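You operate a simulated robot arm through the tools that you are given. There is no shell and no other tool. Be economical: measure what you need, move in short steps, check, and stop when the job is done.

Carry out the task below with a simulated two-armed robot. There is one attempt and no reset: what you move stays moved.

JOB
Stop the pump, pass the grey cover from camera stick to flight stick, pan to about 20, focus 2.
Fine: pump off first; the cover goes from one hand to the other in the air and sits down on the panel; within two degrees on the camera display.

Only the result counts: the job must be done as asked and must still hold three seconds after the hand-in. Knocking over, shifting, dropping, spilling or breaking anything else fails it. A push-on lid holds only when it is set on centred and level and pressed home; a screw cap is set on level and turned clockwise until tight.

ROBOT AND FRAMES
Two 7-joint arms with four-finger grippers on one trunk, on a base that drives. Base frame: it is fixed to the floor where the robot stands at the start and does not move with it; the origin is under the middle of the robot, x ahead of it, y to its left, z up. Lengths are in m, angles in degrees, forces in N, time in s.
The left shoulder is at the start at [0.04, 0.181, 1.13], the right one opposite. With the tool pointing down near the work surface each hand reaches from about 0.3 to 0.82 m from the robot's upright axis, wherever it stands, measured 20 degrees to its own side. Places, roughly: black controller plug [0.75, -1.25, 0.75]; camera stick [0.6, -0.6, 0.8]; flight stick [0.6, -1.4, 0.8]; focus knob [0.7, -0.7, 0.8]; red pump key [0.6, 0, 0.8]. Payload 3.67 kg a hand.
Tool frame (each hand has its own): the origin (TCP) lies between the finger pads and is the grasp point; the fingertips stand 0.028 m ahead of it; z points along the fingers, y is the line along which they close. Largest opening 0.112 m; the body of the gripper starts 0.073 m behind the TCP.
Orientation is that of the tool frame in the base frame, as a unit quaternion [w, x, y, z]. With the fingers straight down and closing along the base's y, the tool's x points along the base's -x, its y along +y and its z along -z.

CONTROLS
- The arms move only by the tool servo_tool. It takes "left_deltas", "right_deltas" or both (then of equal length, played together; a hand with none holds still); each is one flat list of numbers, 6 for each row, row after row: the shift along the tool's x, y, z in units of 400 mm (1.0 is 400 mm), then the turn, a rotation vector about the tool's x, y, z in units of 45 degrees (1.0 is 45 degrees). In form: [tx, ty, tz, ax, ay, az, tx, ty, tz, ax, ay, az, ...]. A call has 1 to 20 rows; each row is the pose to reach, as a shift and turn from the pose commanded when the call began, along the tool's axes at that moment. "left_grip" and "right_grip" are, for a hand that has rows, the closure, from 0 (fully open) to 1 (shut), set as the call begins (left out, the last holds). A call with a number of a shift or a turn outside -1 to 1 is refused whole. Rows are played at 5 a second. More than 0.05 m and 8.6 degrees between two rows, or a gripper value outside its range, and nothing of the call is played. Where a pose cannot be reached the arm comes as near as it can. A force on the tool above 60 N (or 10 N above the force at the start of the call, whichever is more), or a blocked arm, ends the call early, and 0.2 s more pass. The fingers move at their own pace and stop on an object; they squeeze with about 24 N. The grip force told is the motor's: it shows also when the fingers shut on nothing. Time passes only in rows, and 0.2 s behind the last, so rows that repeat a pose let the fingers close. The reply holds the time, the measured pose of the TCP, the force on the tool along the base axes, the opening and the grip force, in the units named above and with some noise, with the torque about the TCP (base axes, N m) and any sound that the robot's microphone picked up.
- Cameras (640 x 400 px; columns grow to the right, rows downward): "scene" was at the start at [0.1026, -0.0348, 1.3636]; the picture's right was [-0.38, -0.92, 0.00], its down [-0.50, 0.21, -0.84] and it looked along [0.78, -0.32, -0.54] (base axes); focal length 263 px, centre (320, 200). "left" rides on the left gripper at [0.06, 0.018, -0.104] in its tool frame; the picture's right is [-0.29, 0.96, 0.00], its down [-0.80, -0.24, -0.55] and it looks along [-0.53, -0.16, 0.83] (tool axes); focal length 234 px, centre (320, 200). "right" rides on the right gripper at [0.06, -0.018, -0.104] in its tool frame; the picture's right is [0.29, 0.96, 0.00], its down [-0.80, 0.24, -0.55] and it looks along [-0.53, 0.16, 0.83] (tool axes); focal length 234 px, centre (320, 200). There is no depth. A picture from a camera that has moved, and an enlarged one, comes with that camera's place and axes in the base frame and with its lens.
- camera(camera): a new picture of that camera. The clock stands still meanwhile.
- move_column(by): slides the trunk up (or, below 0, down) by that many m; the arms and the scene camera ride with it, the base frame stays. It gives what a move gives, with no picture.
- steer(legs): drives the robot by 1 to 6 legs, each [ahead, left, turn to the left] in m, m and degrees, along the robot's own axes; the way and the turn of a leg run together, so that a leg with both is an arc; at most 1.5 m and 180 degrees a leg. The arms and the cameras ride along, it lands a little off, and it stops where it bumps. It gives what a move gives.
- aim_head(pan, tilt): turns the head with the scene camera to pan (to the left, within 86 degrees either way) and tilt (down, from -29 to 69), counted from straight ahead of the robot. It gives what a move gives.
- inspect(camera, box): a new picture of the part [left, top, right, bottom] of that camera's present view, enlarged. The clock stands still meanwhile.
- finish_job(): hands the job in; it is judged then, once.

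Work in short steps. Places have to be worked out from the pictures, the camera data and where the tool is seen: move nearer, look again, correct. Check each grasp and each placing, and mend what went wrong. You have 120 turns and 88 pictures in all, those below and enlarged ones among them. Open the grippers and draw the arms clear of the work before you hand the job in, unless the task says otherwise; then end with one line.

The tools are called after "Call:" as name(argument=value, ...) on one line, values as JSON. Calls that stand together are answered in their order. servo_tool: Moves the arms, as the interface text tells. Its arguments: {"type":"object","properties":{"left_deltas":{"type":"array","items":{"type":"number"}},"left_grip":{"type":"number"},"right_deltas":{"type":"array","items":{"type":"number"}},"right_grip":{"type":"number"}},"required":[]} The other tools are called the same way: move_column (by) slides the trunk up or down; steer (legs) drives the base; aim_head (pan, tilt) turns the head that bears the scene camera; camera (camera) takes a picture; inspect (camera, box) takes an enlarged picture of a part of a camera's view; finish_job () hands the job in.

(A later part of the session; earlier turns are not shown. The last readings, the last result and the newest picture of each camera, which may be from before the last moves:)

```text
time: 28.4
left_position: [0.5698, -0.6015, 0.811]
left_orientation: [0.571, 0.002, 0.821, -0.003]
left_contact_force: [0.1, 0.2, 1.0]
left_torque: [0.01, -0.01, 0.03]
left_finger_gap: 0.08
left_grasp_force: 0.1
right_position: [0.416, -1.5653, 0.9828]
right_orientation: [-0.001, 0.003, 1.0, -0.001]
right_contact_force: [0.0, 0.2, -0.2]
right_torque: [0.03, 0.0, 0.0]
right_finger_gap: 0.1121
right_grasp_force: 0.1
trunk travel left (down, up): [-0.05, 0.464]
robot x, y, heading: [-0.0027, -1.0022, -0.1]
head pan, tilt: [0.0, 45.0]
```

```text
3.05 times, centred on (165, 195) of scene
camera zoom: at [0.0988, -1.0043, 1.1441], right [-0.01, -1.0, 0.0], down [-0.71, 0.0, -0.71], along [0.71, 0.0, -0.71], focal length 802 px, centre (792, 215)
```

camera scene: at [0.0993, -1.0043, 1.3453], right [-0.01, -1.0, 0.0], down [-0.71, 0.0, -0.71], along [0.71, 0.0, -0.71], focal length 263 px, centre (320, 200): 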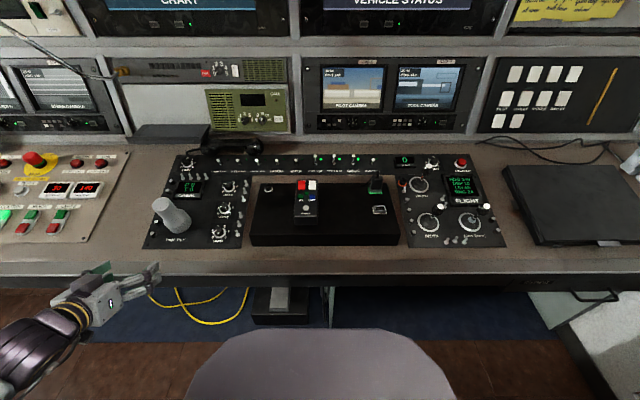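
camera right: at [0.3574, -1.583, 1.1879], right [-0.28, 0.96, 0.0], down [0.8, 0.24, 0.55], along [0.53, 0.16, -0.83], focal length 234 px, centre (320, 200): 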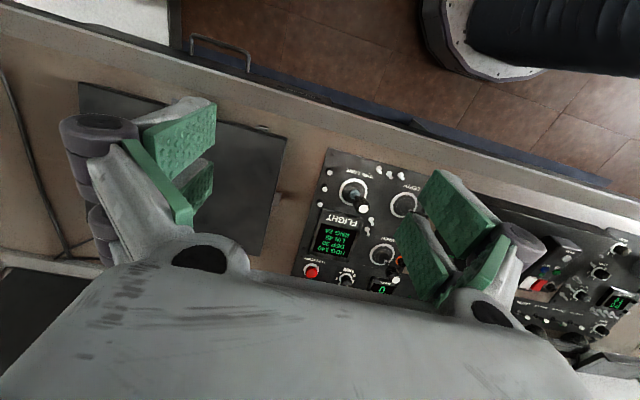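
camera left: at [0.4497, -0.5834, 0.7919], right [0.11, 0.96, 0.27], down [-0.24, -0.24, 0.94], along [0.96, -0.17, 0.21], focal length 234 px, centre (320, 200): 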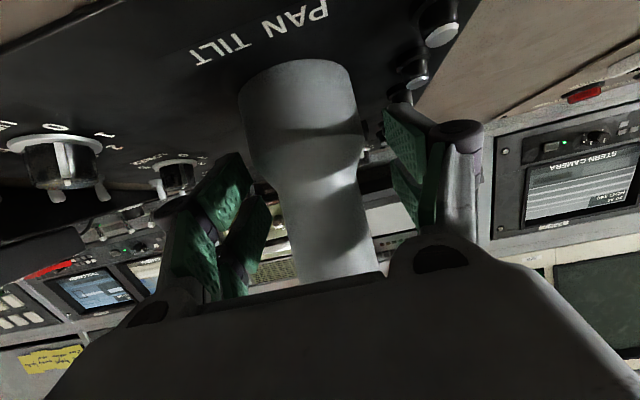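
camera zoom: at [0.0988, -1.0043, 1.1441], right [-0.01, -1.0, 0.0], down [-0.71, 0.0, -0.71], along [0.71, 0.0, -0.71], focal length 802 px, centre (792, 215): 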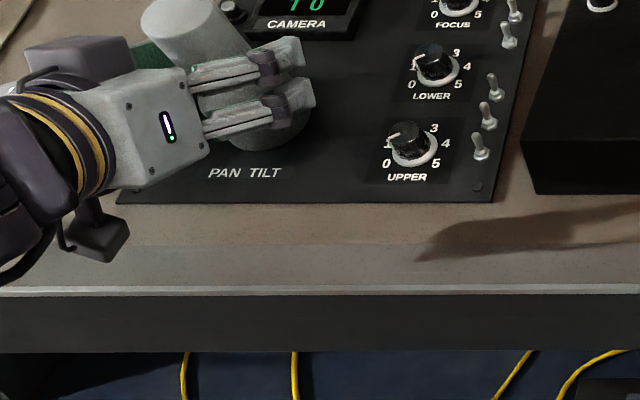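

The fingers straddle the cover and the lower prongs sit at base height. I close the grip.

Call:
servo_tool(left_deltas=[0, 0, 0, 0, 0, 0, 0, 0, 0, 0, 0, 0, 0, 0, 0, 0, 0, 0, 0, 0, 0, 0, 0, 0], left_grip=1)

Call:
camera(camera="left")

```text
time: 29.4
left_position: [0.5698, -0.6028, 0.8096]
left_orientation: [0.571, 0.002, 0.821, -0.003]
left_contact_force: [0.7, 0.2, -0.1]
left_torque: [-0.01, 0.0, -0.01]
left_finger_gap: 0.0611
left_grasp_force: 23.9
right_position: [0.4161, -1.5665, 0.9842]
right_orientation: [0.0, 0.002, 1.0, 0.0]
right_contact_force: [0.3, 0.3, 0.8]
right_torque: [0.02, 0.02, 0.02]
right_finger_gap: 0.1121
right_grasp_force: 0.0
trunk travel left (down, up): [-0.05, 0.464]
robot x, y, heading: [-0.005, -1.0037, -0.6]
head pan, tilt: [0.0, 45.0]
```

```text
49 pictures are left
camera left: at [0.4496, -0.5835, 0.7918], right [0.11, 0.96, 0.27], down [-0.24, -0.24, 0.94], along [0.96, -0.17, 0.21], focal length 234 px, centre (320, 200)
```

left: 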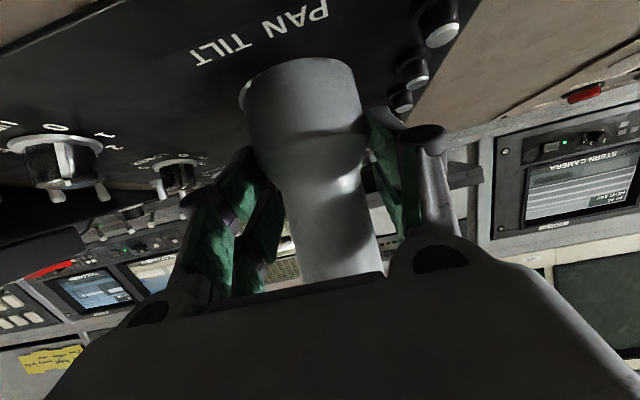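

Gripped at 61 mm. I lift slowly along the panel normal.

Call:
servo_tool(left_deltas=[-0.0108, 0, -0.0064, 0, 0, 0, -0.0215, 0, -0.0128, 0, 0, 0, -0.043, 0, -0.0255, 0, 0, 0, -0.0645, 0, -0.0383, 0, 0, 0, -0.086, 0, -0.051, 0, 0, 0, -0.1075, 0, -0.0638, 0, 0, 0])

Call:
camera(camera="left")

Call:
camera(camera="scene")

```text
time: 30.8
left_position: [0.5595, -0.6014, 0.8605]
left_orientation: [0.57, 0.003, 0.822, -0.002]
left_contact_force: [-0.2, 0.0, -1.3]
left_torque: [-0.01, 0.01, 0.01]
left_finger_gap: 0.0611
left_grasp_force: 24.0
right_position: [0.4176, -1.5659, 0.9829]
right_orientation: [0.0, 0.002, 1.0, -0.001]
right_contact_force: [-0.5, -0.3, 0.0]
right_torque: [-0.01, 0.05, -0.01]
right_finger_gap: 0.1121
right_grasp_force: 0.0
trunk travel left (down, up): [-0.05, 0.464]
robot x, y, heading: [-0.0017, -1.0056, -0.2]
head pan, tilt: [0.0, 45.0]
```

```text
48 pictures are left
camera left: at [0.4407, -0.583, 0.841], right [0.11, 0.96, 0.27], down [-0.24, -0.24, 0.94], along [0.96, -0.17, 0.21], focal length 234 px, centre (320, 200)
```

left: 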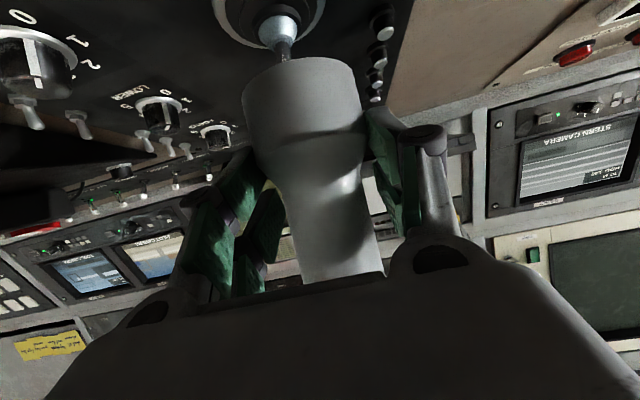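

```text
47 pictures are left
camera scene: at [0.0988, -1.0044, 1.1441], right [-0.01, -1.0, 0.0], down [-0.71, 0.0, -0.71], along [0.71, 0.0, -0.71], focal length 263 px, centre (320, 200)
```

scene: 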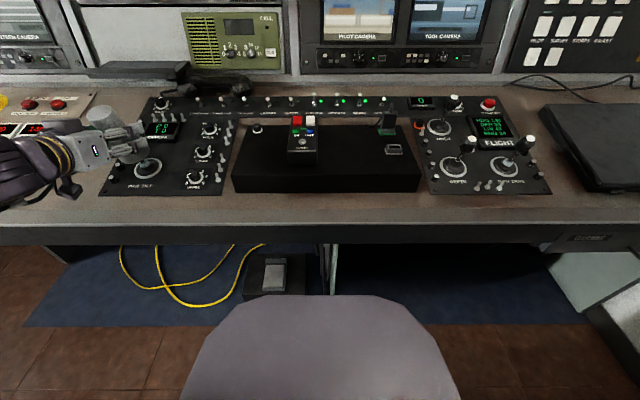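

The cover is off, and the stick matches the TURN DRIVE stick's light boot. I raise it and carry it to the middle for the handover.

Call:
servo_tool(left_deltas=[-0.1, 0, -0.03, 0, 0, 0, -0.2, 0, -0.06, 0, 0, 0, -0.29, 0, -0.08, 0, 0, 0, -0.29, -0.1, -0.08, 0, 0, 0, -0.29, -0.2, -0.08, 0, 0, 0, -0.29, -0.3, -0.08, 0, 0, 0, -0.29, -0.4, -0.08, 0, 0, 0, -0.29, -0.5, -0.08, 0, 0, 0, -0.29, -0.6, -0.08, 0, 0, 0, -0.29, -0.7, -0.08, 0, 0, 0, -0.29, -0.8, -0.08, 0, 0, 0, -0.29, -0.8715, -0.08, 0, 0, 0, -0.29, -0.8715, -0.08, 0, 0, 0])

Call:
camera(camera="scene")

```text
time: 33.6
left_position: [0.5674, -0.9515, 0.9802]
left_orientation: [0.57, 0.002, 0.821, -0.002]
left_contact_force: [0.5, 0.7, 0.5]
left_torque: [0.04, -0.02, 0.0]
left_finger_gap: 0.0607
left_grasp_force: 23.5
right_position: [0.4156, -1.5655, 0.9836]
right_orientation: [0.001, 0.003, 1.0, -0.001]
right_contact_force: [0.5, 0.1, -0.1]
right_torque: [-0.03, 0.02, -0.03]
right_finger_gap: 0.1121
right_grasp_force: 0.1
trunk travel left (down, up): [-0.05, 0.464]
robot x, y, heading: [0.0018, -1.0042, -0.1]
head pan, tilt: [0.0, 45.0]
```

```text
46 pictures are left
camera scene: at [0.099, -1.004, 1.144], right [-0.01, -1.0, 0.0], down [-0.71, 0.0, -0.71], along [0.71, 0.0, -0.71], focal length 263 px, centre (320, 200)
```

scene: 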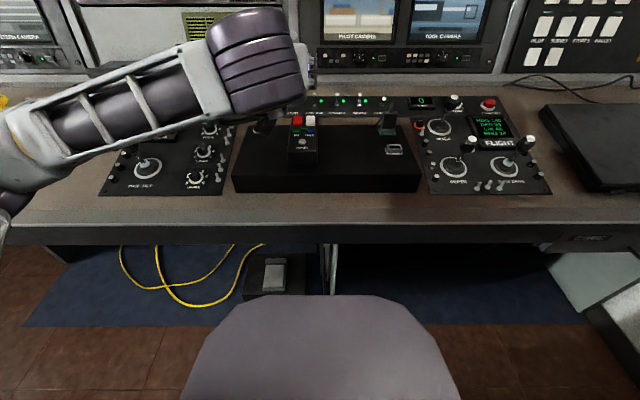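

The cover is held in mid-air by its base, with its tube top estimated at [0.564,-0.953,1.037]. The right hand will take the tube top from above, leaning slightly away so its prongs clear the left's. I move the right hand up and across first.

Call:
servo_tool(right_deltas=[-0.02, 0.04, -0.1, 0, 0.03, 0, -0.04, 0.08, -0.2, 0, 0.06, 0, -0.06, 0.16, -0.3, 0, 0.1, 0, -0.09, 0.26, -0.36, 0, 0.13, 0, -0.12, 0.36, -0.4, 0, 0.16, 0, -0.15, 0.46, -0.4, 0, 0.2, 0, -0.18, 0.56, -0.4, 0, 0.222, 0, -0.21, 0.66, -0.4, 0, 0.222, 0, -0.25, 0.75, -0.4, 0, 0.222, 0, -0.25, 0.75, -0.4, 0, 0.222, 0], right_grip=0.3)

Call:
camera(camera="right")

Call:
camera(camera="scene")

```text
refused: row 3 steps farther than a row can; nothing moved
```

```text
45 pictures are left
camera right: at [0.3573, -1.5828, 1.0865], right [-0.28, 0.96, 0.0], down [0.8, 0.24, 0.55], along [0.53, 0.16, -0.83], focal length 234 px, centre (320, 200)
```

right: 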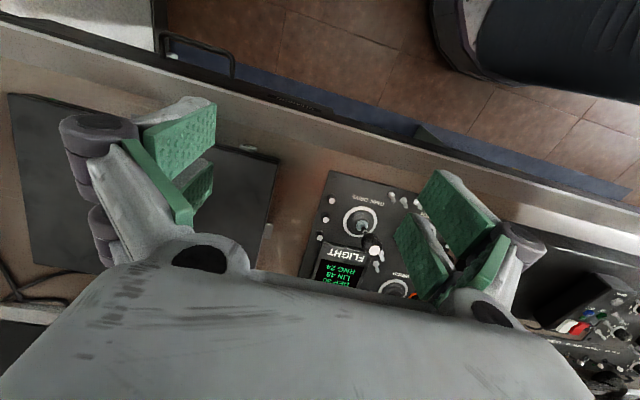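

```text
44 pictures are left
camera scene: at [0.099, -1.004, 1.144], right [-0.01, -1.0, 0.0], down [-0.71, 0.0, -0.71], along [0.71, 0.0, -0.71], focal length 263 px, centre (320, 200)
```

scene: 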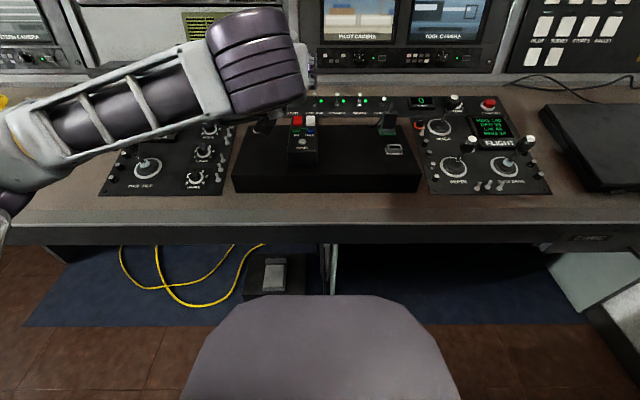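

The call was refused (step too long). I repeat with smaller steps.

Call:
servo_tool(right_deltas=[-0.02, 0.03, -0.1, 0, 0.03, 0, -0.04, 0.06, -0.2, 0, 0.06, 0, -0.06, 0.1, -0.3, 0, 0.1, 0, -0.08, 0.18, -0.37, 0, 0.13, 0, -0.1, 0.28, -0.4, 0, 0.16, 0, -0.13, 0.38, -0.4, 0, 0.2, 0, -0.16, 0.48, -0.4, 0, 0.222, 0, -0.19, 0.58, -0.4, 0, 0.222, 0, -0.22, 0.67, -0.4, 0, 0.222, 0, -0.25, 0.75, -0.4, 0, 0.222, 0, -0.25, 0.75, -0.4, 0, 0.222, 0], right_grip=0.3)

Call:
camera(camera="right")

```text
time: 36.0
left_position: [0.5673, -0.9496, 0.9822]
left_orientation: [0.57, 0.003, 0.821, -0.003]
left_contact_force: [0.2, -1.4, -1.0]
left_torque: [0.02, -0.03, -0.02]
left_finger_gap: 0.0609
left_grasp_force: 24.3
right_position: [0.4976, -1.2737, 1.1108]
right_orientation: [-0.085, 0.002, 0.996, 0.0]
right_contact_force: [0.0, 0.2, -0.1]
right_torque: [0.02, 0.0, 0.01]
right_finger_gap: 0.0785
right_grasp_force: 0.1
right hand out of reach, approached as far as the arm can: row 3, 4, 5, 6, 7, 8, 9, 10, 11
trunk travel left (down, up): [-0.05, 0.464]
robot x, y, heading: [-0.0027, -1.0053, -0.4]
head pan, tilt: [0.0, 45.0]
```

```text
43 pictures are left
camera right: at [0.4574, -1.2901, 1.223], right [-0.28, 0.96, 0.05], down [0.88, 0.23, 0.41], along [0.38, 0.16, -0.91], focal length 234 px, centre (320, 200)
```

right: 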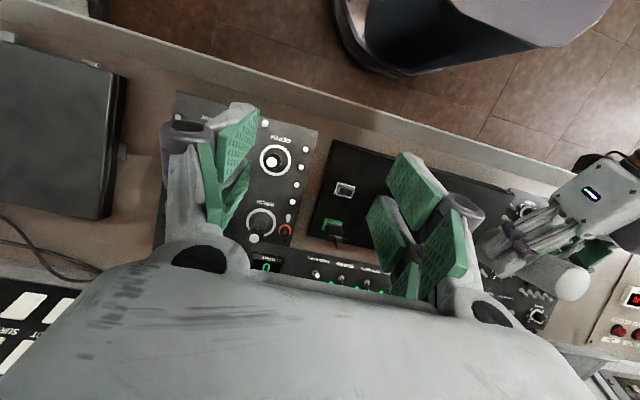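

The right hand's height is limited with the trunk this low. I raise the trunk 0.1 m and lower the left hand 0.08 m relative to it.

Call:
move_column(by=0.1)

Call:
servo_tool(left_deltas=[0.0625, 0, 0.0233, 0, 0, 0, 0.125, 0, 0.0467, 0, 0, 0, 0.187, 0, 0.07, 0, 0, 0, 0.187, 0, 0.07, 0, 0, 0])

```text
time: 37.3
left_position: [0.5669, -0.9509, 1.0829]
left_orientation: [0.57, 0.002, 0.821, -0.002]
left_contact_force: [-0.2, 0.8, -0.6]
left_torque: [-0.02, 0.0, -0.01]
left_finger_gap: 0.0611
left_grasp_force: 24.4
right_position: [0.4977, -1.2723, 1.2116]
right_orientation: [-0.085, 0.002, 0.996, 0.001]
right_contact_force: [-0.2, -0.8, -0.9]
right_torque: [0.01, 0.0, 0.02]
right_finger_gap: 0.0781
right_grasp_force: 0.0
trunk travel left (down, up): [-0.15, 0.364]
robot x, y, heading: [-0.0062, -1.0028, -0.3]
head pan, tilt: [0.0, 45.0]
```

```text
time: 38.3
left_position: [0.5684, -0.949, 1.0019]
left_orientation: [0.571, 0.003, 0.821, -0.003]
left_contact_force: [-0.3, 0.8, -0.3]
left_torque: [0.02, 0.01, 0.0]
left_finger_gap: 0.061
left_grasp_force: 23.9
right_position: [0.4969, -1.2723, 1.2117]
right_orientation: [-0.086, 0.002, 0.996, 0.001]
right_contact_force: [-0.4, 0.1, 0.8]
right_torque: [-0.05, 0.03, -0.02]
right_finger_gap: 0.0787
right_grasp_force: 0.0
trunk travel left (down, up): [-0.15, 0.364]
robot x, y, heading: [-0.0011, -1.0014, -0.1]
head pan, tilt: [0.0, 45.0]
```

Cover base now ≈[0.582,-0.951,0.958]. I bring the right hand to about 80 mm above its grasp pose.

Call:
servo_tool(right_deltas=[-0.03, 0.1, 0, 0, 0, 0, -0.06, 0.2, 0, 0, 0, 0, -0.09, 0.3, 0, 0, 0, 0, -0.12, 0.4, 0.01, 0, 0, 0, -0.15, 0.5, 0.02, 0, 0, 0, -0.18, 0.6, 0.03, 0, 0, 0, -0.21, 0.7, 0.06, 0, 0, 0, -0.247, 0.803, 0.1, 0, 0, 0, -0.247, 0.803, 0.125, 0, 0, 0, -0.247, 0.803, 0.125, 0, 0, 0])

Call:
camera(camera="right")

Call:
camera(camera="left")

Call:
camera(camera="scene")

```text
time: 40.5
left_position: [0.5681, -0.9506, 1.0018]
left_orientation: [0.571, 0.002, 0.821, -0.002]
left_contact_force: [0.2, -0.2, -0.5]
left_torque: [0.01, 0.0, 0.01]
left_finger_gap: 0.0611
left_grasp_force: 24.2
right_position: [0.4855, -1.1258, 1.1146]
right_orientation: [-0.085, 0.003, 0.996, 0.002]
right_contact_force: [-0.7, 0.5, 0.0]
right_torque: [-0.02, 0.0, -0.01]
right_finger_gap: 0.0784
right_grasp_force: 0.1
right hand out of reach, approached as far as the arm can: row 1, 2, 3, 4, 5, 6, 7, 8, 9, 10
trunk travel left (down, up): [-0.15, 0.364]
robot x, y, heading: [-0.0018, -1.0031, -0.3]
head pan, tilt: [0.0, 45.0]
```

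```text
42 pictures are left
camera right: at [0.4463, -1.1428, 1.2272], right [-0.28, 0.96, 0.05], down [0.88, 0.23, 0.41], along [0.38, 0.16, -0.91], focal length 234 px, centre (320, 200)
```

right: 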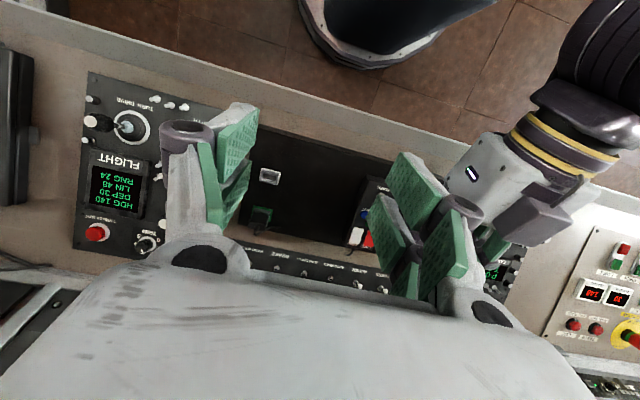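

```text
41 pictures are left
camera left: at [0.4485, -0.9313, 0.9833], right [0.11, 0.96, 0.27], down [-0.24, -0.24, 0.94], along [0.96, -0.17, 0.21], focal length 234 px, centre (320, 200)
```

left: 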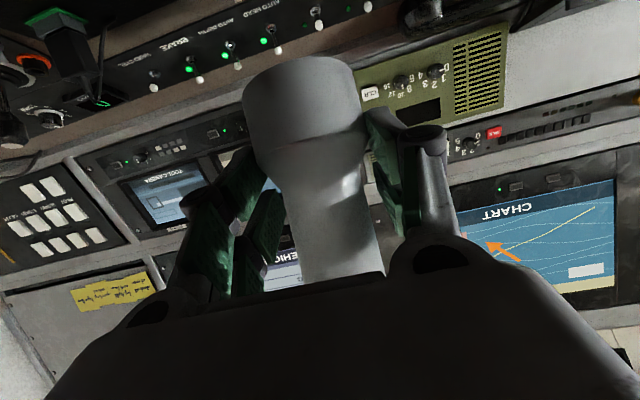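

```text
40 pictures are left
camera scene: at [0.0991, -1.0043, 1.2452], right [-0.01, -1.0, 0.0], down [-0.71, 0.0, -0.71], along [0.71, 0.0, -0.71], focal length 263 px, centre (320, 200)
```

scene: 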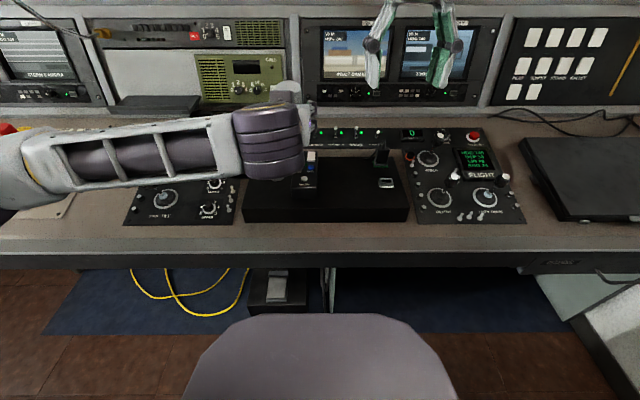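

The right arm can't point down that high relative to its shoulder. I raise the trunk another 0.13 m and bring the left hand back down to the same height.

Call:
move_column(by=0.13)

Call:
servo_tool(left_deltas=[0.076, 0, 0.0285, 0, 0, 0, 0.152, 0, 0.057, 0, 0, 0, 0.228, 0, 0.0855, 0, 0, 0, 0.3045, 0, 0.114, 0, 0, 0, 0.3045, 0, 0.114, 0, 0, 0])

```text
time: 42.1
left_position: [0.5685, -0.9494, 1.1326]
left_orientation: [0.57, 0.003, 0.821, -0.003]
left_contact_force: [-0.3, 0.6, -0.2]
left_torque: [0.0, 0.03, 0.0]
left_finger_gap: 0.061
left_grasp_force: 23.9
right_position: [0.4868, -1.1255, 1.2445]
right_orientation: [-0.086, 0.002, 0.996, 0.002]
right_contact_force: [-0.7, 0.0, -0.2]
right_torque: [0.02, -0.02, 0.02]
right_finger_gap: 0.0786
right_grasp_force: 0.0
trunk travel left (down, up): [-0.28, 0.234]
robot x, y, heading: [-0.0018, -1.006, -0.4]
head pan, tilt: [0.0, 45.0]
```

```text
time: 43.3
left_position: [0.5701, -0.9498, 1.0021]
left_orientation: [0.571, 0.002, 0.821, -0.003]
left_contact_force: [-0.2, 0.6, -1.1]
left_torque: [0.02, -0.03, 0.03]
left_finger_gap: 0.0609
left_grasp_force: 23.8
right_position: [0.4867, -1.1246, 1.2448]
right_orientation: [-0.086, 0.002, 0.996, 0.002]
right_contact_force: [0.5, -0.9, -0.3]
right_torque: [0.0, 0.03, -0.01]
right_finger_gap: 0.0783
right_grasp_force: 0.2
trunk travel left (down, up): [-0.28, 0.234]
robot x, y, heading: [-0.0043, -1.0027, -0.2]
head pan, tilt: [0.0, 45.0]
```

Left is unaffected. The right hand goes down first and then across to its pre-grasp.

Call:
servo_tool(right_deltas=[-0.0215, 0, 0.123, 0, 0, 0, -0.0425, 0, 0.246, 0, 0, 0, -0.08, 0.07, 0.24, 0, 0, 0, -0.12, 0.14, 0.235, 0, 0, 0, -0.16, 0.21, 0.23, 0, 0, 0, -0.2, 0.28, 0.22, 0, 0, 0, -0.25, 0.36, 0.21, 0, 0, 0, -0.291, 0.435, 0.203, 0, 0, 0, -0.291, 0.435, 0.203, 0, 0, 0])

Call:
camera(camera="right")

Call:
camera(camera="scene")

```text
time: 45.3
left_position: [0.5701, -0.9517, 1.0024]
left_orientation: [0.571, 0.003, 0.821, -0.003]
left_contact_force: [0.5, 0.8, -0.5]
left_torque: [0.01, 0.0, 0.02]
left_finger_gap: 0.061
left_grasp_force: 23.6
right_position: [0.5001, -1.096, 1.1328]
right_orientation: [-0.085, 0.003, 0.996, 0.001]
right_contact_force: [0.7, -0.3, -0.1]
right_torque: [0.03, -0.02, -0.02]
right_finger_gap: 0.0783
right_grasp_force: 0.1
right hand out of reach, approached as far as the arm can: row 3, 4, 5, 6, 7, 8, 9
trunk travel left (down, up): [-0.28, 0.234]
robot x, y, heading: [-0.0012, -1.0016, -0.5]
head pan, tilt: [0.0, 45.0]
```

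```text
39 pictures are left
camera right: at [0.4595, -1.1149, 1.2455], right [-0.28, 0.96, 0.05], down [0.88, 0.23, 0.41], along [0.38, 0.16, -0.91], focal length 234 px, centre (320, 200)
```

right: 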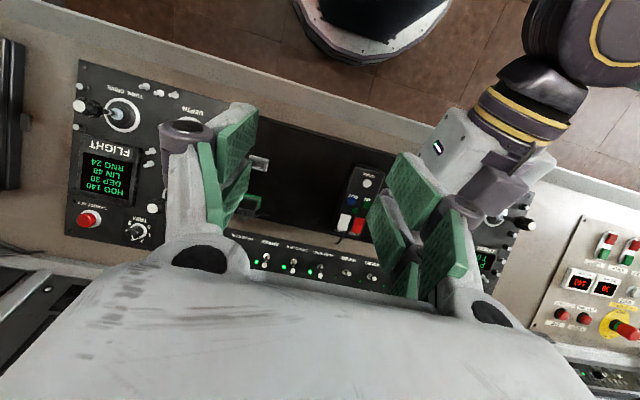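

```text
38 pictures are left
camera scene: at [0.0993, -1.0044, 1.3749], right [-0.01, -1.0, 0.0], down [-0.71, 0.0, -0.71], along [0.71, 0.0, -0.71], focal length 263 px, centre (320, 200)
```

scene: 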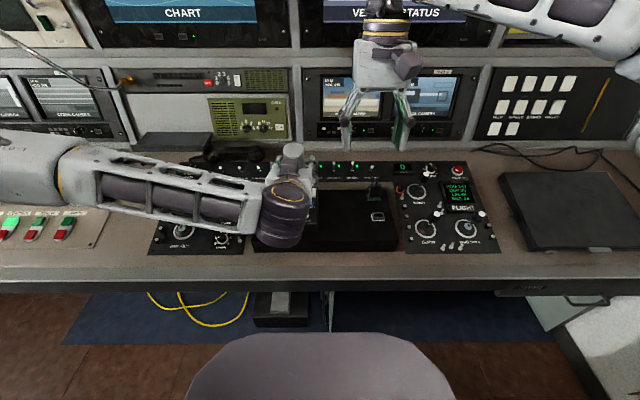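

The right arm cannot reach inward that far, so I move the meeting point to y≈-1.22: right hand first shifts outward and up, then the left brings the cover over.

Call:
servo_tool(right_deltas=[0, -0.1, -0.05, 0, 0, 0, 0, -0.2, -0.1, 0, 0, 0, 0, -0.3, -0.1, 0, 0, 0, 0, -0.4, -0.1, 0, 0, 0, 0, -0.5, -0.1, 0, 0, 0, 0, -0.6, -0.1, 0, 0, 0, 0, -0.7, -0.1, 0, 0, 0], left_deltas=[0, 0, 0, 0, 0, 0, 0, 0, 0, 0, 0, 0, 0, -0.11, 0, 0, 0, 0, 0, -0.22, 0, 0, 0, 0, 0, -0.33, 0, 0, 0, 0, 0, -0.44, 0, 0, 0, 0, 0, -0.55, 0, 0, 0, 0])

```text
time: 46.9
left_position: [0.5643, -1.1739, 1.0033]
left_orientation: [0.57, 0.004, 0.822, -0.002]
left_contact_force: [-0.6, 0.0, -1.1]
left_torque: [-0.01, 0.03, 0.03]
left_finger_gap: 0.0609
left_grasp_force: 24.1
right_position: [0.5079, -1.3799, 1.173]
right_orientation: [-0.085, 0.003, 0.996, 0.003]
right_contact_force: [-0.7, -0.4, 0.8]
right_torque: [0.06, 0.01, -0.01]
right_finger_gap: 0.0784
right_grasp_force: 0.1
trunk travel left (down, up): [-0.28, 0.234]
robot x, y, heading: [-0.0024, -1.0039, -0.4]
head pan, tilt: [0.0, 45.0]
```

Now the right hand moves to above the cover at the new meeting point.

Call:
servo_tool(right_deltas=[-0.04, 0.1, 0.007, 0, 0, 0, -0.08, 0.2, 0.014, 0, 0, 0, -0.12, 0.3, 0.02, 0, 0, 0, -0.16, 0.4, 0.027, 0, 0, 0, -0.201, 0.515, 0.034, 0, 0, 0, -0.201, 0.515, 0.034, 0, 0, 0])

Call:
camera(camera="right")

Call:
camera(camera="scene")

```text
time: 48.3
left_position: [0.5656, -1.171, 1.0026]
left_orientation: [0.57, 0.001, 0.821, -0.002]
left_contact_force: [0.9, 0.5, -1.2]
left_torque: [0.0, 0.05, 0.01]
left_finger_gap: 0.0609
left_grasp_force: 23.8
right_position: [0.5862, -1.1746, 1.1474]
right_orientation: [-0.085, 0.004, 0.996, 0.001]
right_contact_force: [1.4, 0.7, 0.2]
right_torque: [-0.01, -0.05, 0.01]
right_finger_gap: 0.0781
right_grasp_force: 0.0
trunk travel left (down, up): [-0.28, 0.234]
robot x, y, heading: [0.0013, -1.0029, -0.4]
head pan, tilt: [0.0, 45.0]
```

```text
37 pictures are left
camera right: at [0.5449, -1.1917, 1.2589], right [-0.28, 0.96, 0.05], down [0.88, 0.23, 0.41], along [0.38, 0.16, -0.91], focal length 234 px, centre (320, 200)
```

right: 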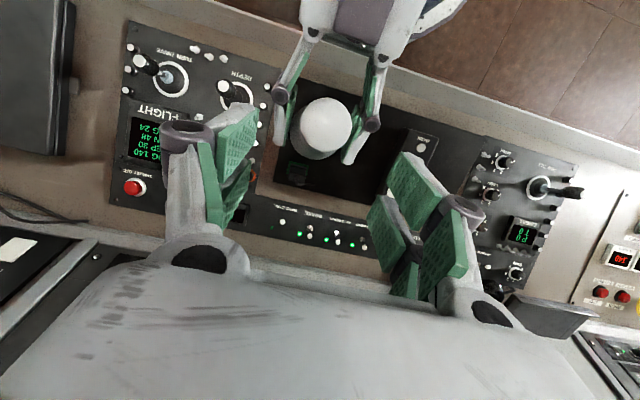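

```text
36 pictures are left
camera scene: at [0.0995, -1.0035, 1.3749], right [-0.01, -1.0, 0.0], down [-0.71, 0.0, -0.71], along [0.71, 0.0, -0.71], focal length 263 px, centre (320, 200)
```

scene: 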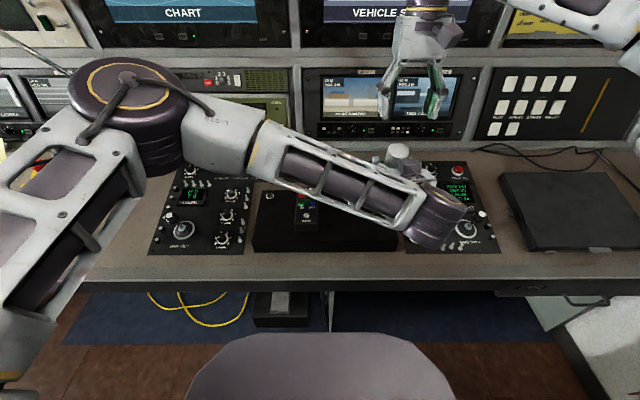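

The tube top measures [0.560,-1.170,1.059], as predicted, and the right hand is lined up. I descend to about 8 mm short of the grasp depth and look.

Call:
servo_tool(right_deltas=[0.002, 0.009, 0.05, 0, 0, 0, 0.004, 0.009, 0.1, 0, 0, 0, 0.005, 0.009, 0.14, 0, 0, 0, 0.005, 0.009, 0.165, 0, 0, 0, 0.005, 0.009, 0.182, 0, 0, 0])

Call:
camera(camera="right")

Call:
inspect(camera="scene", box=[330, 50, 490, 250])

```text
time: 49.5
left_position: [0.5663, -1.1729, 1.0027]
left_orientation: [0.571, 0.002, 0.821, -0.002]
left_contact_force: [-0.3, -0.6, -0.6]
left_torque: [-0.01, -0.01, 0.01]
left_finger_gap: 0.061
left_grasp_force: 23.4
right_position: [0.5717, -1.1693, 1.0749]
right_orientation: [-0.084, 0.003, 0.996, 0.001]
right_contact_force: [0.1, -0.3, 0.8]
right_torque: [0.01, 0.02, 0.03]
right_finger_gap: 0.0785
right_grasp_force: 0.0
trunk travel left (down, up): [-0.28, 0.234]
robot x, y, heading: [-0.0007, -1.0031, -0.5]
head pan, tilt: [0.0, 45.0]
```

```text
35 pictures are left
camera right: at [0.5311, -1.1865, 1.1876], right [-0.28, 0.96, 0.05], down [0.88, 0.23, 0.41], along [0.38, 0.16, -0.91], focal length 234 px, centre (320, 200)
```

right: 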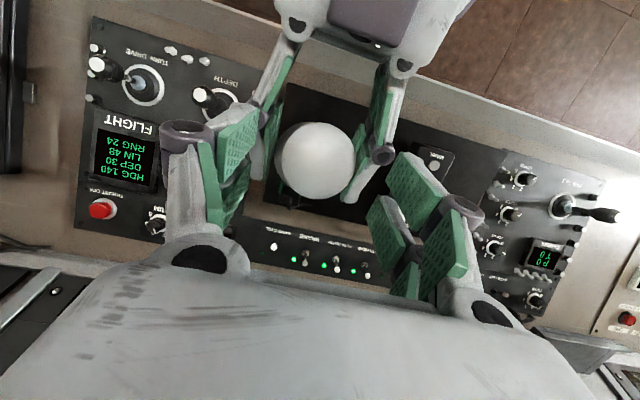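

```text
2.00 times, centred on (410, 150) of scene
camera zoom: at [0.099, -1.0045, 1.3749], right [-0.01, -1.0, 0.0], down [-0.71, 0.0, -0.71], along [0.71, 0.0, -0.71], focal length 526 px, centre (140, 300)
```

zoom: 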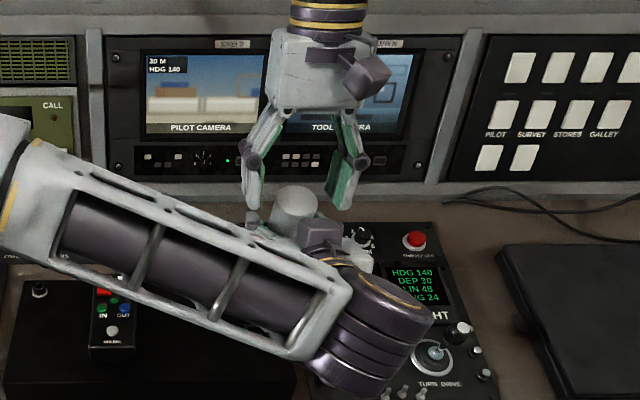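

The right fingers straddle the tube with room on both sides. I descend the last 8 mm and look closely before closing.

Call:
servo_tool(right_deltas=[0, -0.002, 0.01, 0, 0, 0, 0, -0.003, 0.022, 0, 0, 0, 0, -0.003, 0.022, 0, 0, 0])

Call:
inspect(camera="scene", box=[370, 80, 450, 180])

Call:
inspect(camera="right", box=[180, 40, 480, 240])

```text
time: 50.3
left_position: [0.565, -1.1725, 1.0025]
left_orientation: [0.57, 0.002, 0.822, -0.002]
left_contact_force: [0.3, 0.5, -0.4]
left_torque: [0.0, -0.01, -0.03]
left_finger_gap: 0.0609
left_grasp_force: 24.4
right_position: [0.5703, -1.1701, 1.067]
right_orientation: [-0.085, 0.003, 0.996, 0.001]
right_contact_force: [-1.1, 1.5, -1.0]
right_torque: [0.02, -0.05, -0.01]
right_finger_gap: 0.0785
right_grasp_force: 0.1
trunk travel left (down, up): [-0.28, 0.234]
robot x, y, heading: [-0.0049, -1.0007, -0.1]
head pan, tilt: [0.0, 45.0]
```

```text
4.00 times, centred on (410, 130) of scene
camera zoom: at [0.0992, -1.0044, 1.3749], right [-0.01, -1.0, 0.0], down [-0.71, 0.0, -0.71], along [0.71, 0.0, -0.71], focal length 1053 px, centre (-40, 480)
```

zoom: 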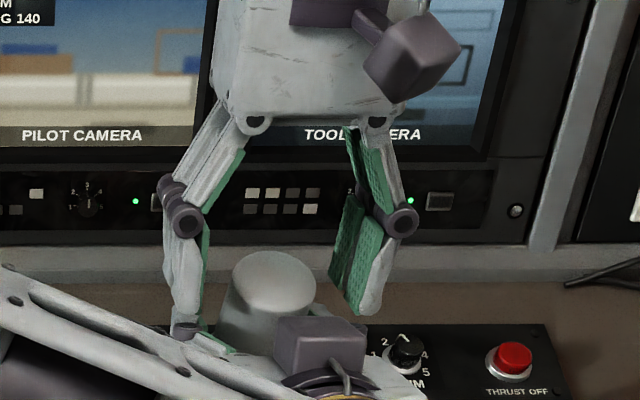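

```text
2.00 times, centred on (330, 140) of right
camera zoom: at [0.5297, -1.1875, 1.1792], right [-0.28, 0.96, 0.05], down [0.88, 0.23, 0.41], along [0.38, 0.16, -0.91], focal length 468 px, centre (300, 320)
```

zoom: 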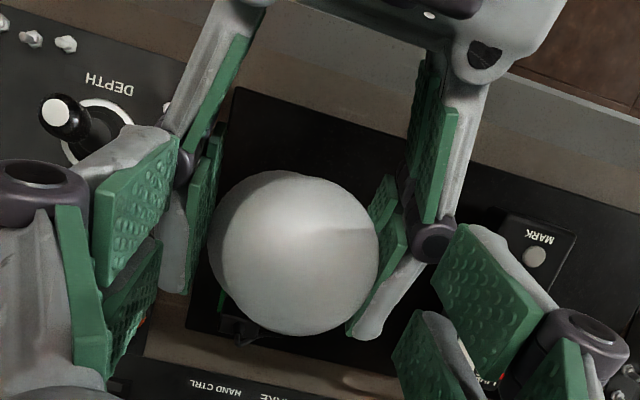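

The tips are just below the tube rim; a few more millimetres of engagement would help. I descend 4 mm more while watching force, then close.

Call:
servo_tool(right_deltas=[0, -0.002, 0.005, 0, 0, 0, 0, -0.003, 0.01, 0, 0, 0, 0, -0.003, 0.01, 0, 0, 0])

Call:
servo_tool(right_deltas=[0, 0, 0, 0, 0, 0, 0, 0, 0, 0, 0, 0, 0, 0, 0, 0, 0, 0, 0, 0, 0, 0, 0, 0], right_grip=1)

Call:
inspect(camera="scene", box=[370, 80, 450, 180])

Call:
inspect(camera="right", box=[180, 40, 480, 240])

```text
time: 51.1
left_position: [0.566, -1.172, 1.0017]
left_orientation: [0.571, 0.003, 0.821, -0.003]
left_contact_force: [0.0, -0.6, -0.1]
left_torque: [-0.03, 0.03, 0.0]
left_finger_gap: 0.0611
left_grasp_force: 24.2
right_position: [0.5694, -1.1698, 1.0637]
right_orientation: [-0.086, 0.002, 0.996, 0.001]
right_contact_force: [-0.2, 0.3, -0.7]
right_torque: [0.0, -0.02, 0.03]
right_finger_gap: 0.0786
right_grasp_force: 0.0
trunk travel left (down, up): [-0.28, 0.234]
robot x, y, heading: [-0.0027, -1.0042, -0.2]
head pan, tilt: [0.0, 45.0]
```

```text
time: 52.1
left_position: [0.5663, -1.1716, 1.0027]
left_orientation: [0.571, 0.004, 0.821, -0.003]
left_contact_force: [0.5, 0.3, -0.5]
left_torque: [0.15, 0.04, 0.01]
left_finger_gap: 0.0611
left_grasp_force: 23.9
right_position: [0.5697, -1.1718, 1.0632]
right_orientation: [-0.086, 0.003, 0.996, 0.0]
right_contact_force: [0.6, 0.6, 1.3]
right_torque: [-0.11, -0.04, 0.01]
right_finger_gap: 0.0421
right_grasp_force: 24.4
trunk travel left (down, up): [-0.28, 0.234]
robot x, y, heading: [-0.0048, -1.002, -0.4]
head pan, tilt: [0.0, 45.0]
```

```text
4.00 times, centred on (410, 130) of scene
camera zoom: at [0.0992, -1.0044, 1.3749], right [-0.01, -1.0, 0.0], down [-0.71, 0.0, -0.71], along [0.71, 0.0, -0.71], focal length 1053 px, centre (-40, 480)
```

zoom: 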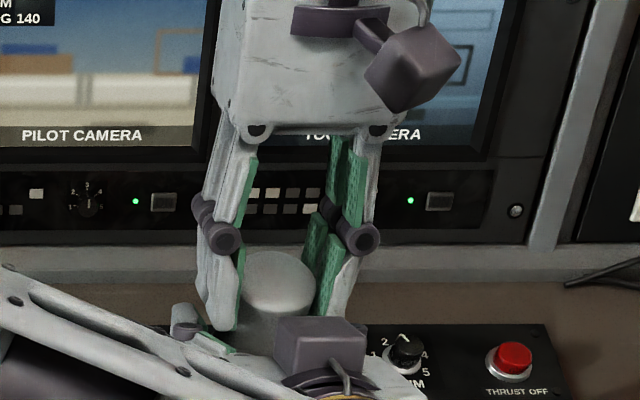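

```text
2.00 times, centred on (330, 140) of right
camera zoom: at [0.5288, -1.1887, 1.1754], right [-0.28, 0.96, 0.05], down [0.88, 0.23, 0.41], along [0.38, 0.16, -0.91], focal length 468 px, centre (300, 320)
```

zoom: 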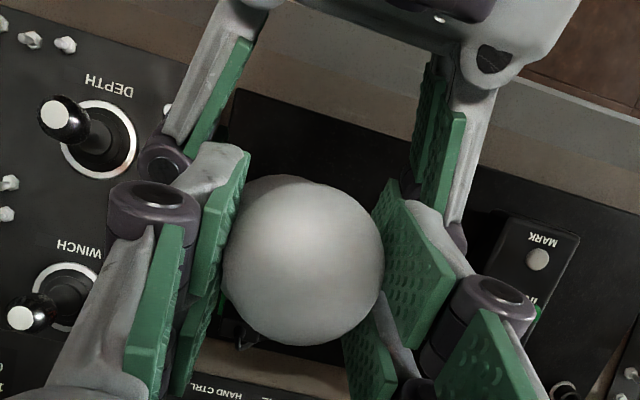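

Both hands hold the cover (right gap 42 mm). I open the left hand and check the cover stays put.

Call:
servo_tool(left_deltas=[0, 0, 0, 0, 0, 0, 0, 0, 0, 0, 0, 0, 0, 0, 0, 0, 0, 0], left_grip=0.05)

Call:
inspect(camera="right", box=[180, 40, 480, 240])

```text
time: 52.9
left_position: [0.5681, -1.1714, 1.0032]
left_orientation: [0.571, 0.003, 0.821, -0.003]
left_contact_force: [0.1, -0.7, -0.5]
left_torque: [0.02, -0.02, -0.02]
left_finger_gap: 0.1063
left_grasp_force: 0.0
right_position: [0.5691, -1.1715, 1.0634]
right_orientation: [-0.085, 0.003, 0.996, 0.001]
right_contact_force: [0.5, 0.1, 0.8]
right_torque: [0.0, 0.02, 0.01]
right_finger_gap: 0.0421
right_grasp_force: 23.4
trunk travel left (down, up): [-0.28, 0.234]
robot x, y, heading: [-0.0041, -1.008, -0.3]
head pan, tilt: [0.0, 45.0]
```

```text
2.00 times, centred on (330, 140) of right
camera zoom: at [0.5288, -1.1887, 1.1753], right [-0.28, 0.96, 0.05], down [0.88, 0.23, 0.41], along [0.38, 0.16, -0.91], focal length 468 px, centre (300, 320)
```

zoom: 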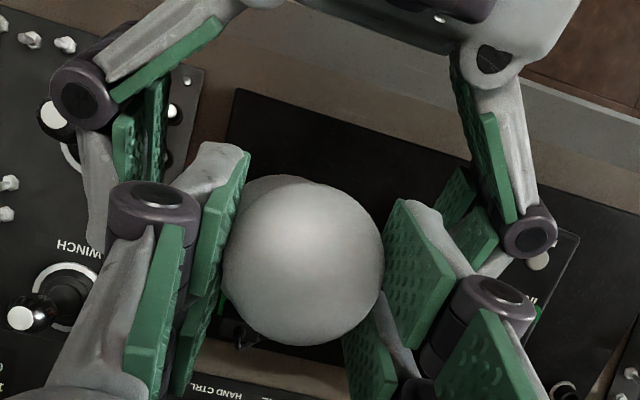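

The cover is held by the right hand alone. I back the left hand out and move it off to the left.

Call:
servo_tool(left_deltas=[0, 0, -0.06, 0, 0, 0, 0, 0, -0.13, 0, 0, 0, 0, 0, -0.2, 0, 0, 0, 0, 0, -0.27, 0, 0, 0, 0, 0.1, -0.27, 0, 0, 0, 0, 0.2, -0.27, 0, 0, 0, 0, 0.3, -0.27, 0, 0, 0, 0, 0.4, -0.27, 0, 0, 0, 0, 0.5, -0.25, 0, 0, 0, 0, 0.6, -0.22, 0, 0, 0, 0, 0.7, -0.2, 0, 0, 0, 0, 0.8, -0.2, 0, 0, 0, 0, 0.9, -0.2, 0, 0, 0])

Call:
camera(camera="scene")

Call:
camera(camera="right")

```text
time: 55.7
left_position: [0.5279, -0.8276, 1.0215]
left_orientation: [0.571, 0.002, 0.821, -0.003]
left_contact_force: [-0.6, -1.0, -0.4]
left_torque: [-0.02, -0.03, 0.0]
left_finger_gap: 0.1062
left_grasp_force: 0.0
left hand out of reach, approached as far as the arm can: row 11, 12, 13
right_position: [0.5682, -1.1694, 1.0644]
right_orientation: [-0.085, 0.002, 0.996, 0.0]
right_contact_force: [0.3, 0.1, 0.0]
right_torque: [-0.03, 0.01, -0.01]
right_finger_gap: 0.0419
right_grasp_force: 23.9
trunk travel left (down, up): [-0.28, 0.234]
robot x, y, heading: [-0.0034, -1.005, -0.5]
head pan, tilt: [0.0, 45.0]
```

```text
28 pictures are left
camera scene: at [0.0986, -1.0025, 1.3749], right [-0.01, -1.0, 0.0], down [-0.71, 0.0, -0.71], along [0.71, 0.0, -0.71], focal length 263 px, centre (320, 200)
```

scene: 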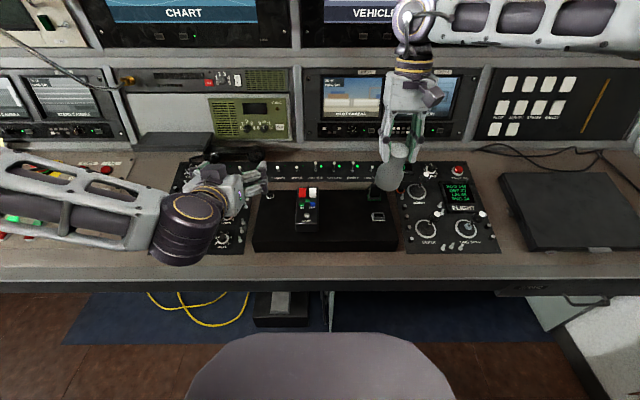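

```text
27 pictures are left
camera right: at [0.5282, -1.187, 1.1759], right [-0.28, 0.96, 0.05], down [0.88, 0.24, 0.41], along [0.38, 0.16, -0.91], focal length 234 px, centre (320, 200)
```

right: 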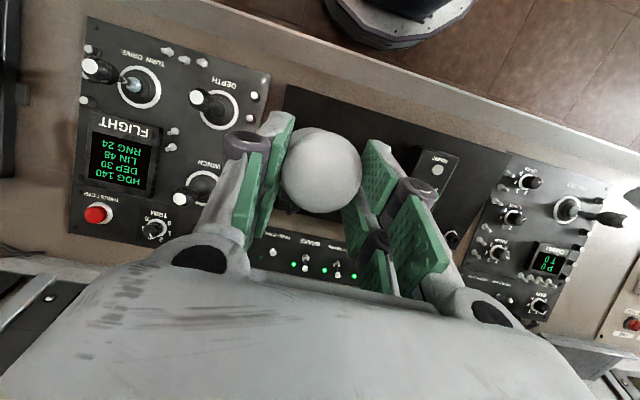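

The cover hangs cleanly in the right hand. I zoom in to check its tilt and to re-measure the flight stick.

Call:
inspect(camera="scene", box=[360, 130, 510, 260])

```text
3.08 times, centred on (435, 195) of scene
camera zoom: at [0.0986, -1.0025, 1.3749], right [-0.01, -1.0, 0.0], down [-0.71, 0.0, -0.71], along [0.71, 0.0, -0.71], focal length 810 px, centre (-34, 215)
```

zoom: 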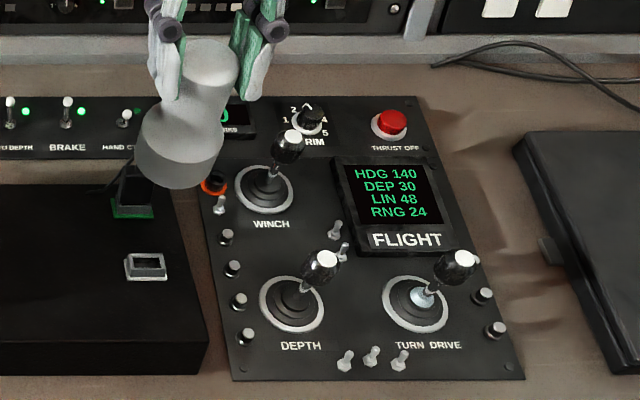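

The cover axis is still parallel to the panel normal, and the flight stick is at [0.585,-1.437,0.766] with its knob ~80 mm up along the normal. I carry the cover over it and hover.

Call:
servo_tool(right_deltas=[0.001, -0.1, 0, 0, 0, 0, 0.002, -0.2, 0, 0, 0, 0, 0.003, -0.3, 0, 0, 0, 0, 0.004, -0.4, 0, 0, 0, 0, 0.005, -0.5, 0, 0, 0, 0, 0.006, -0.6, 0.03, 0, 0, 0, 0.0065, -0.664, 0.1, 0, 0, 0, 0.0065, -0.664, 0.17, 0, 0, 0, 0.0065, -0.664, 0.204, 0, 0, 0, 0.0065, -0.664, 0.204, 0, 0, 0])

Call:
inspect(camera="scene", box=[400, 130, 540, 260])

Call:
camera(camera="right")

```text
time: 57.9
left_position: [0.5279, -0.8283, 1.0225]
left_orientation: [0.571, 0.003, 0.821, -0.003]
left_contact_force: [0.2, -0.1, 0.8]
left_torque: [-0.01, -0.02, 0.0]
left_finger_gap: 0.1062
left_grasp_force: 0.0
right_position: [0.5518, -1.4369, 0.9807]
right_orientation: [-0.087, 0.003, 0.996, 0.002]
right_contact_force: [-0.7, 0.8, 0.7]
right_torque: [0.01, -0.04, -0.01]
right_finger_gap: 0.0421
right_grasp_force: 24.9
trunk travel left (down, up): [-0.28, 0.234]
robot x, y, heading: [-0.0033, -1.0037, -0.2]
head pan, tilt: [0.0, 45.0]
```

```text
3.08 times, centred on (470, 195) of scene
camera zoom: at [0.0991, -1.0043, 1.3749], right [-0.01, -1.0, 0.0], down [-0.71, 0.0, -0.71], along [0.71, 0.0, -0.71], focal length 810 px, centre (-142, 215)
```

zoom: 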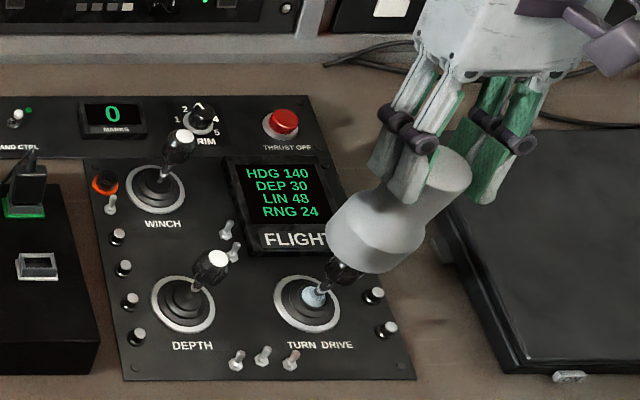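

```text
24 pictures are left
camera right: at [0.5112, -1.4541, 1.094], right [-0.28, 0.96, 0.05], down [0.88, 0.23, 0.41], along [0.38, 0.16, -0.91], focal length 234 px, centre (320, 200)
```

right: 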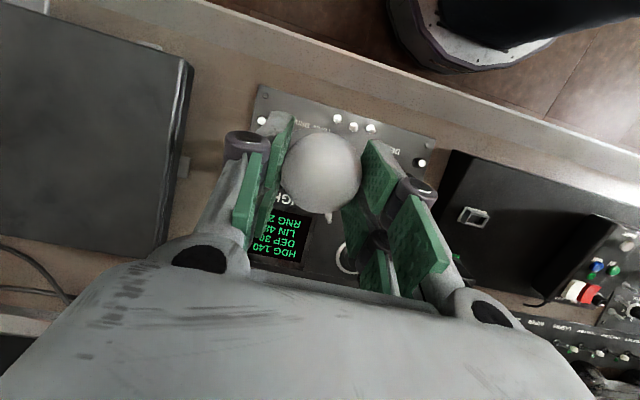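

Cover base projects where predicted ([0.564,-1.438,0.876]). I take one high zoom on the flight stick ring to fix its centre precisely.

Call:
inspect(camera="scene", box=[430, 190, 510, 250])

```text
6.67 times, centred on (470, 220) of scene
camera zoom: at [0.0991, -1.0043, 1.3749], right [-0.01, -1.0, 0.0], down [-0.71, 0.0, -0.71], along [0.71, 0.0, -0.71], focal length 1755 px, centre (-680, 67)
```

zoom: 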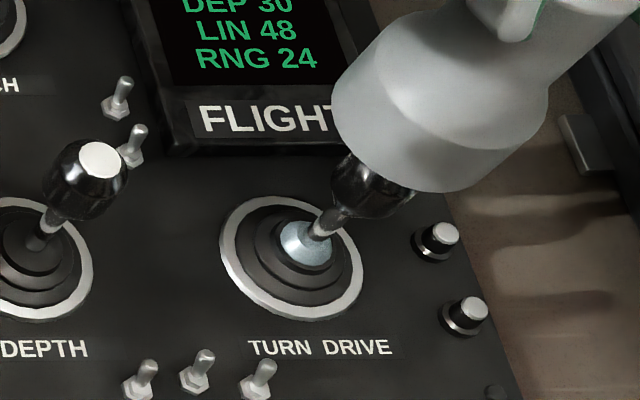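

Relative alignment is within about 3 mm; I shift 3 mm to the right and lower 50 mm along the panel normal so the knob enters the cover.

Call:
servo_tool(right_deltas=[0, -0.0075, 0, 0, 0, 0, -0.0107, -0.0075, 0.0293, 0, 0, 0, -0.0213, -0.0075, 0.0587, 0, 0, 0, -0.032, -0.0075, 0.088, 0, 0, 0, -0.0427, -0.0075, 0.1174, 0, 0, 0])

Call:
inspect(camera="scene", box=[430, 190, 510, 250])

```text
time: 59.1
left_position: [0.5286, -0.8284, 1.0231]
left_orientation: [0.57, 0.002, 0.821, -0.002]
left_contact_force: [0.0, 1.0, -0.1]
left_torque: [0.0, 0.0, 0.01]
left_finger_gap: 0.1067
left_grasp_force: 0.0
right_position: [0.5603, -1.4388, 0.9324]
right_orientation: [-0.086, 0.004, 0.996, 0.001]
right_contact_force: [0.2, 0.3, -0.1]
right_torque: [-0.01, 0.03, -0.02]
right_finger_gap: 0.0418
right_grasp_force: 24.3
trunk travel left (down, up): [-0.28, 0.234]
robot x, y, heading: [0.0014, -0.9985, -0.1]
head pan, tilt: [0.0, 45.0]
```

```text
6.67 times, centred on (470, 220) of scene
camera zoom: at [0.0996, -1.0045, 1.3749], right [-0.01, -1.0, 0.0], down [-0.71, 0.0, -0.71], along [0.71, 0.0, -0.71], focal length 1755 px, centre (-680, 67)
```

zoom: 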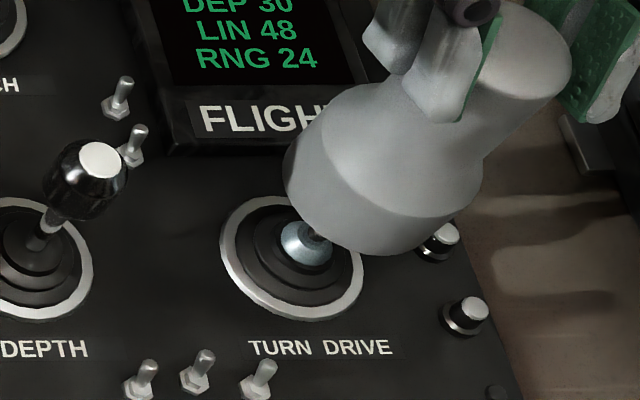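

The knob is inside with no contact force, and the rim trend lands concentric with the ring. I lower further to a few mm from home.

Call:
servo_tool(right_deltas=[-0.017, 0.001, 0.035, 0, 0, 0, -0.029, 0.001, 0.0704, 0, 0, 0, -0.042, 0.001, 0.1056, 0, 0, 0, -0.048, 0.001, 0.122, 0, 0, 0, -0.052, 0.001, 0.133, 0, 0, 0])

Call:
inspect(camera="scene", box=[430, 190, 510, 250])

```text
time: 60.3
left_position: [0.5277, -0.8288, 1.0228]
left_orientation: [0.57, 0.003, 0.821, -0.003]
left_contact_force: [0.0, -1.4, 0.4]
left_torque: [0.01, -0.01, 0.01]
left_finger_gap: 0.1066
left_grasp_force: 0.1
right_position: [0.572, -1.4389, 0.8768]
right_orientation: [-0.085, 0.003, 0.996, 0.001]
right_contact_force: [-0.1, -0.5, 0.4]
right_torque: [0.01, -0.02, 0.0]
right_finger_gap: 0.0418
right_grasp_force: 24.4
trunk travel left (down, up): [-0.28, 0.234]
robot x, y, heading: [-0.0033, -1.004, -0.4]
head pan, tilt: [0.0, 45.0]
```

```text
6.67 times, centred on (470, 220) of scene
camera zoom: at [0.0992, -1.0044, 1.3749], right [-0.01, -1.0, 0.0], down [-0.71, 0.0, -0.71], along [0.71, 0.0, -0.71], focal length 1755 px, centre (-680, 67)
```

zoom: 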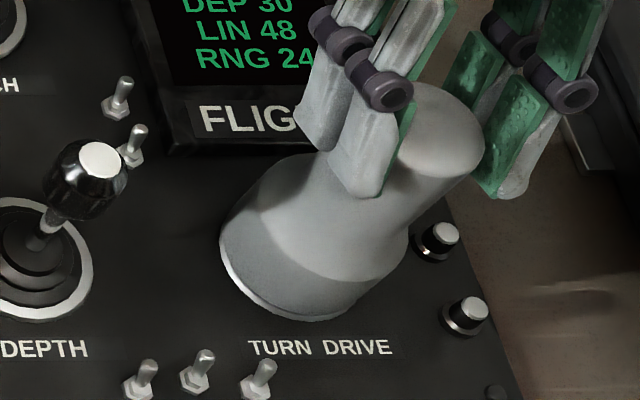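

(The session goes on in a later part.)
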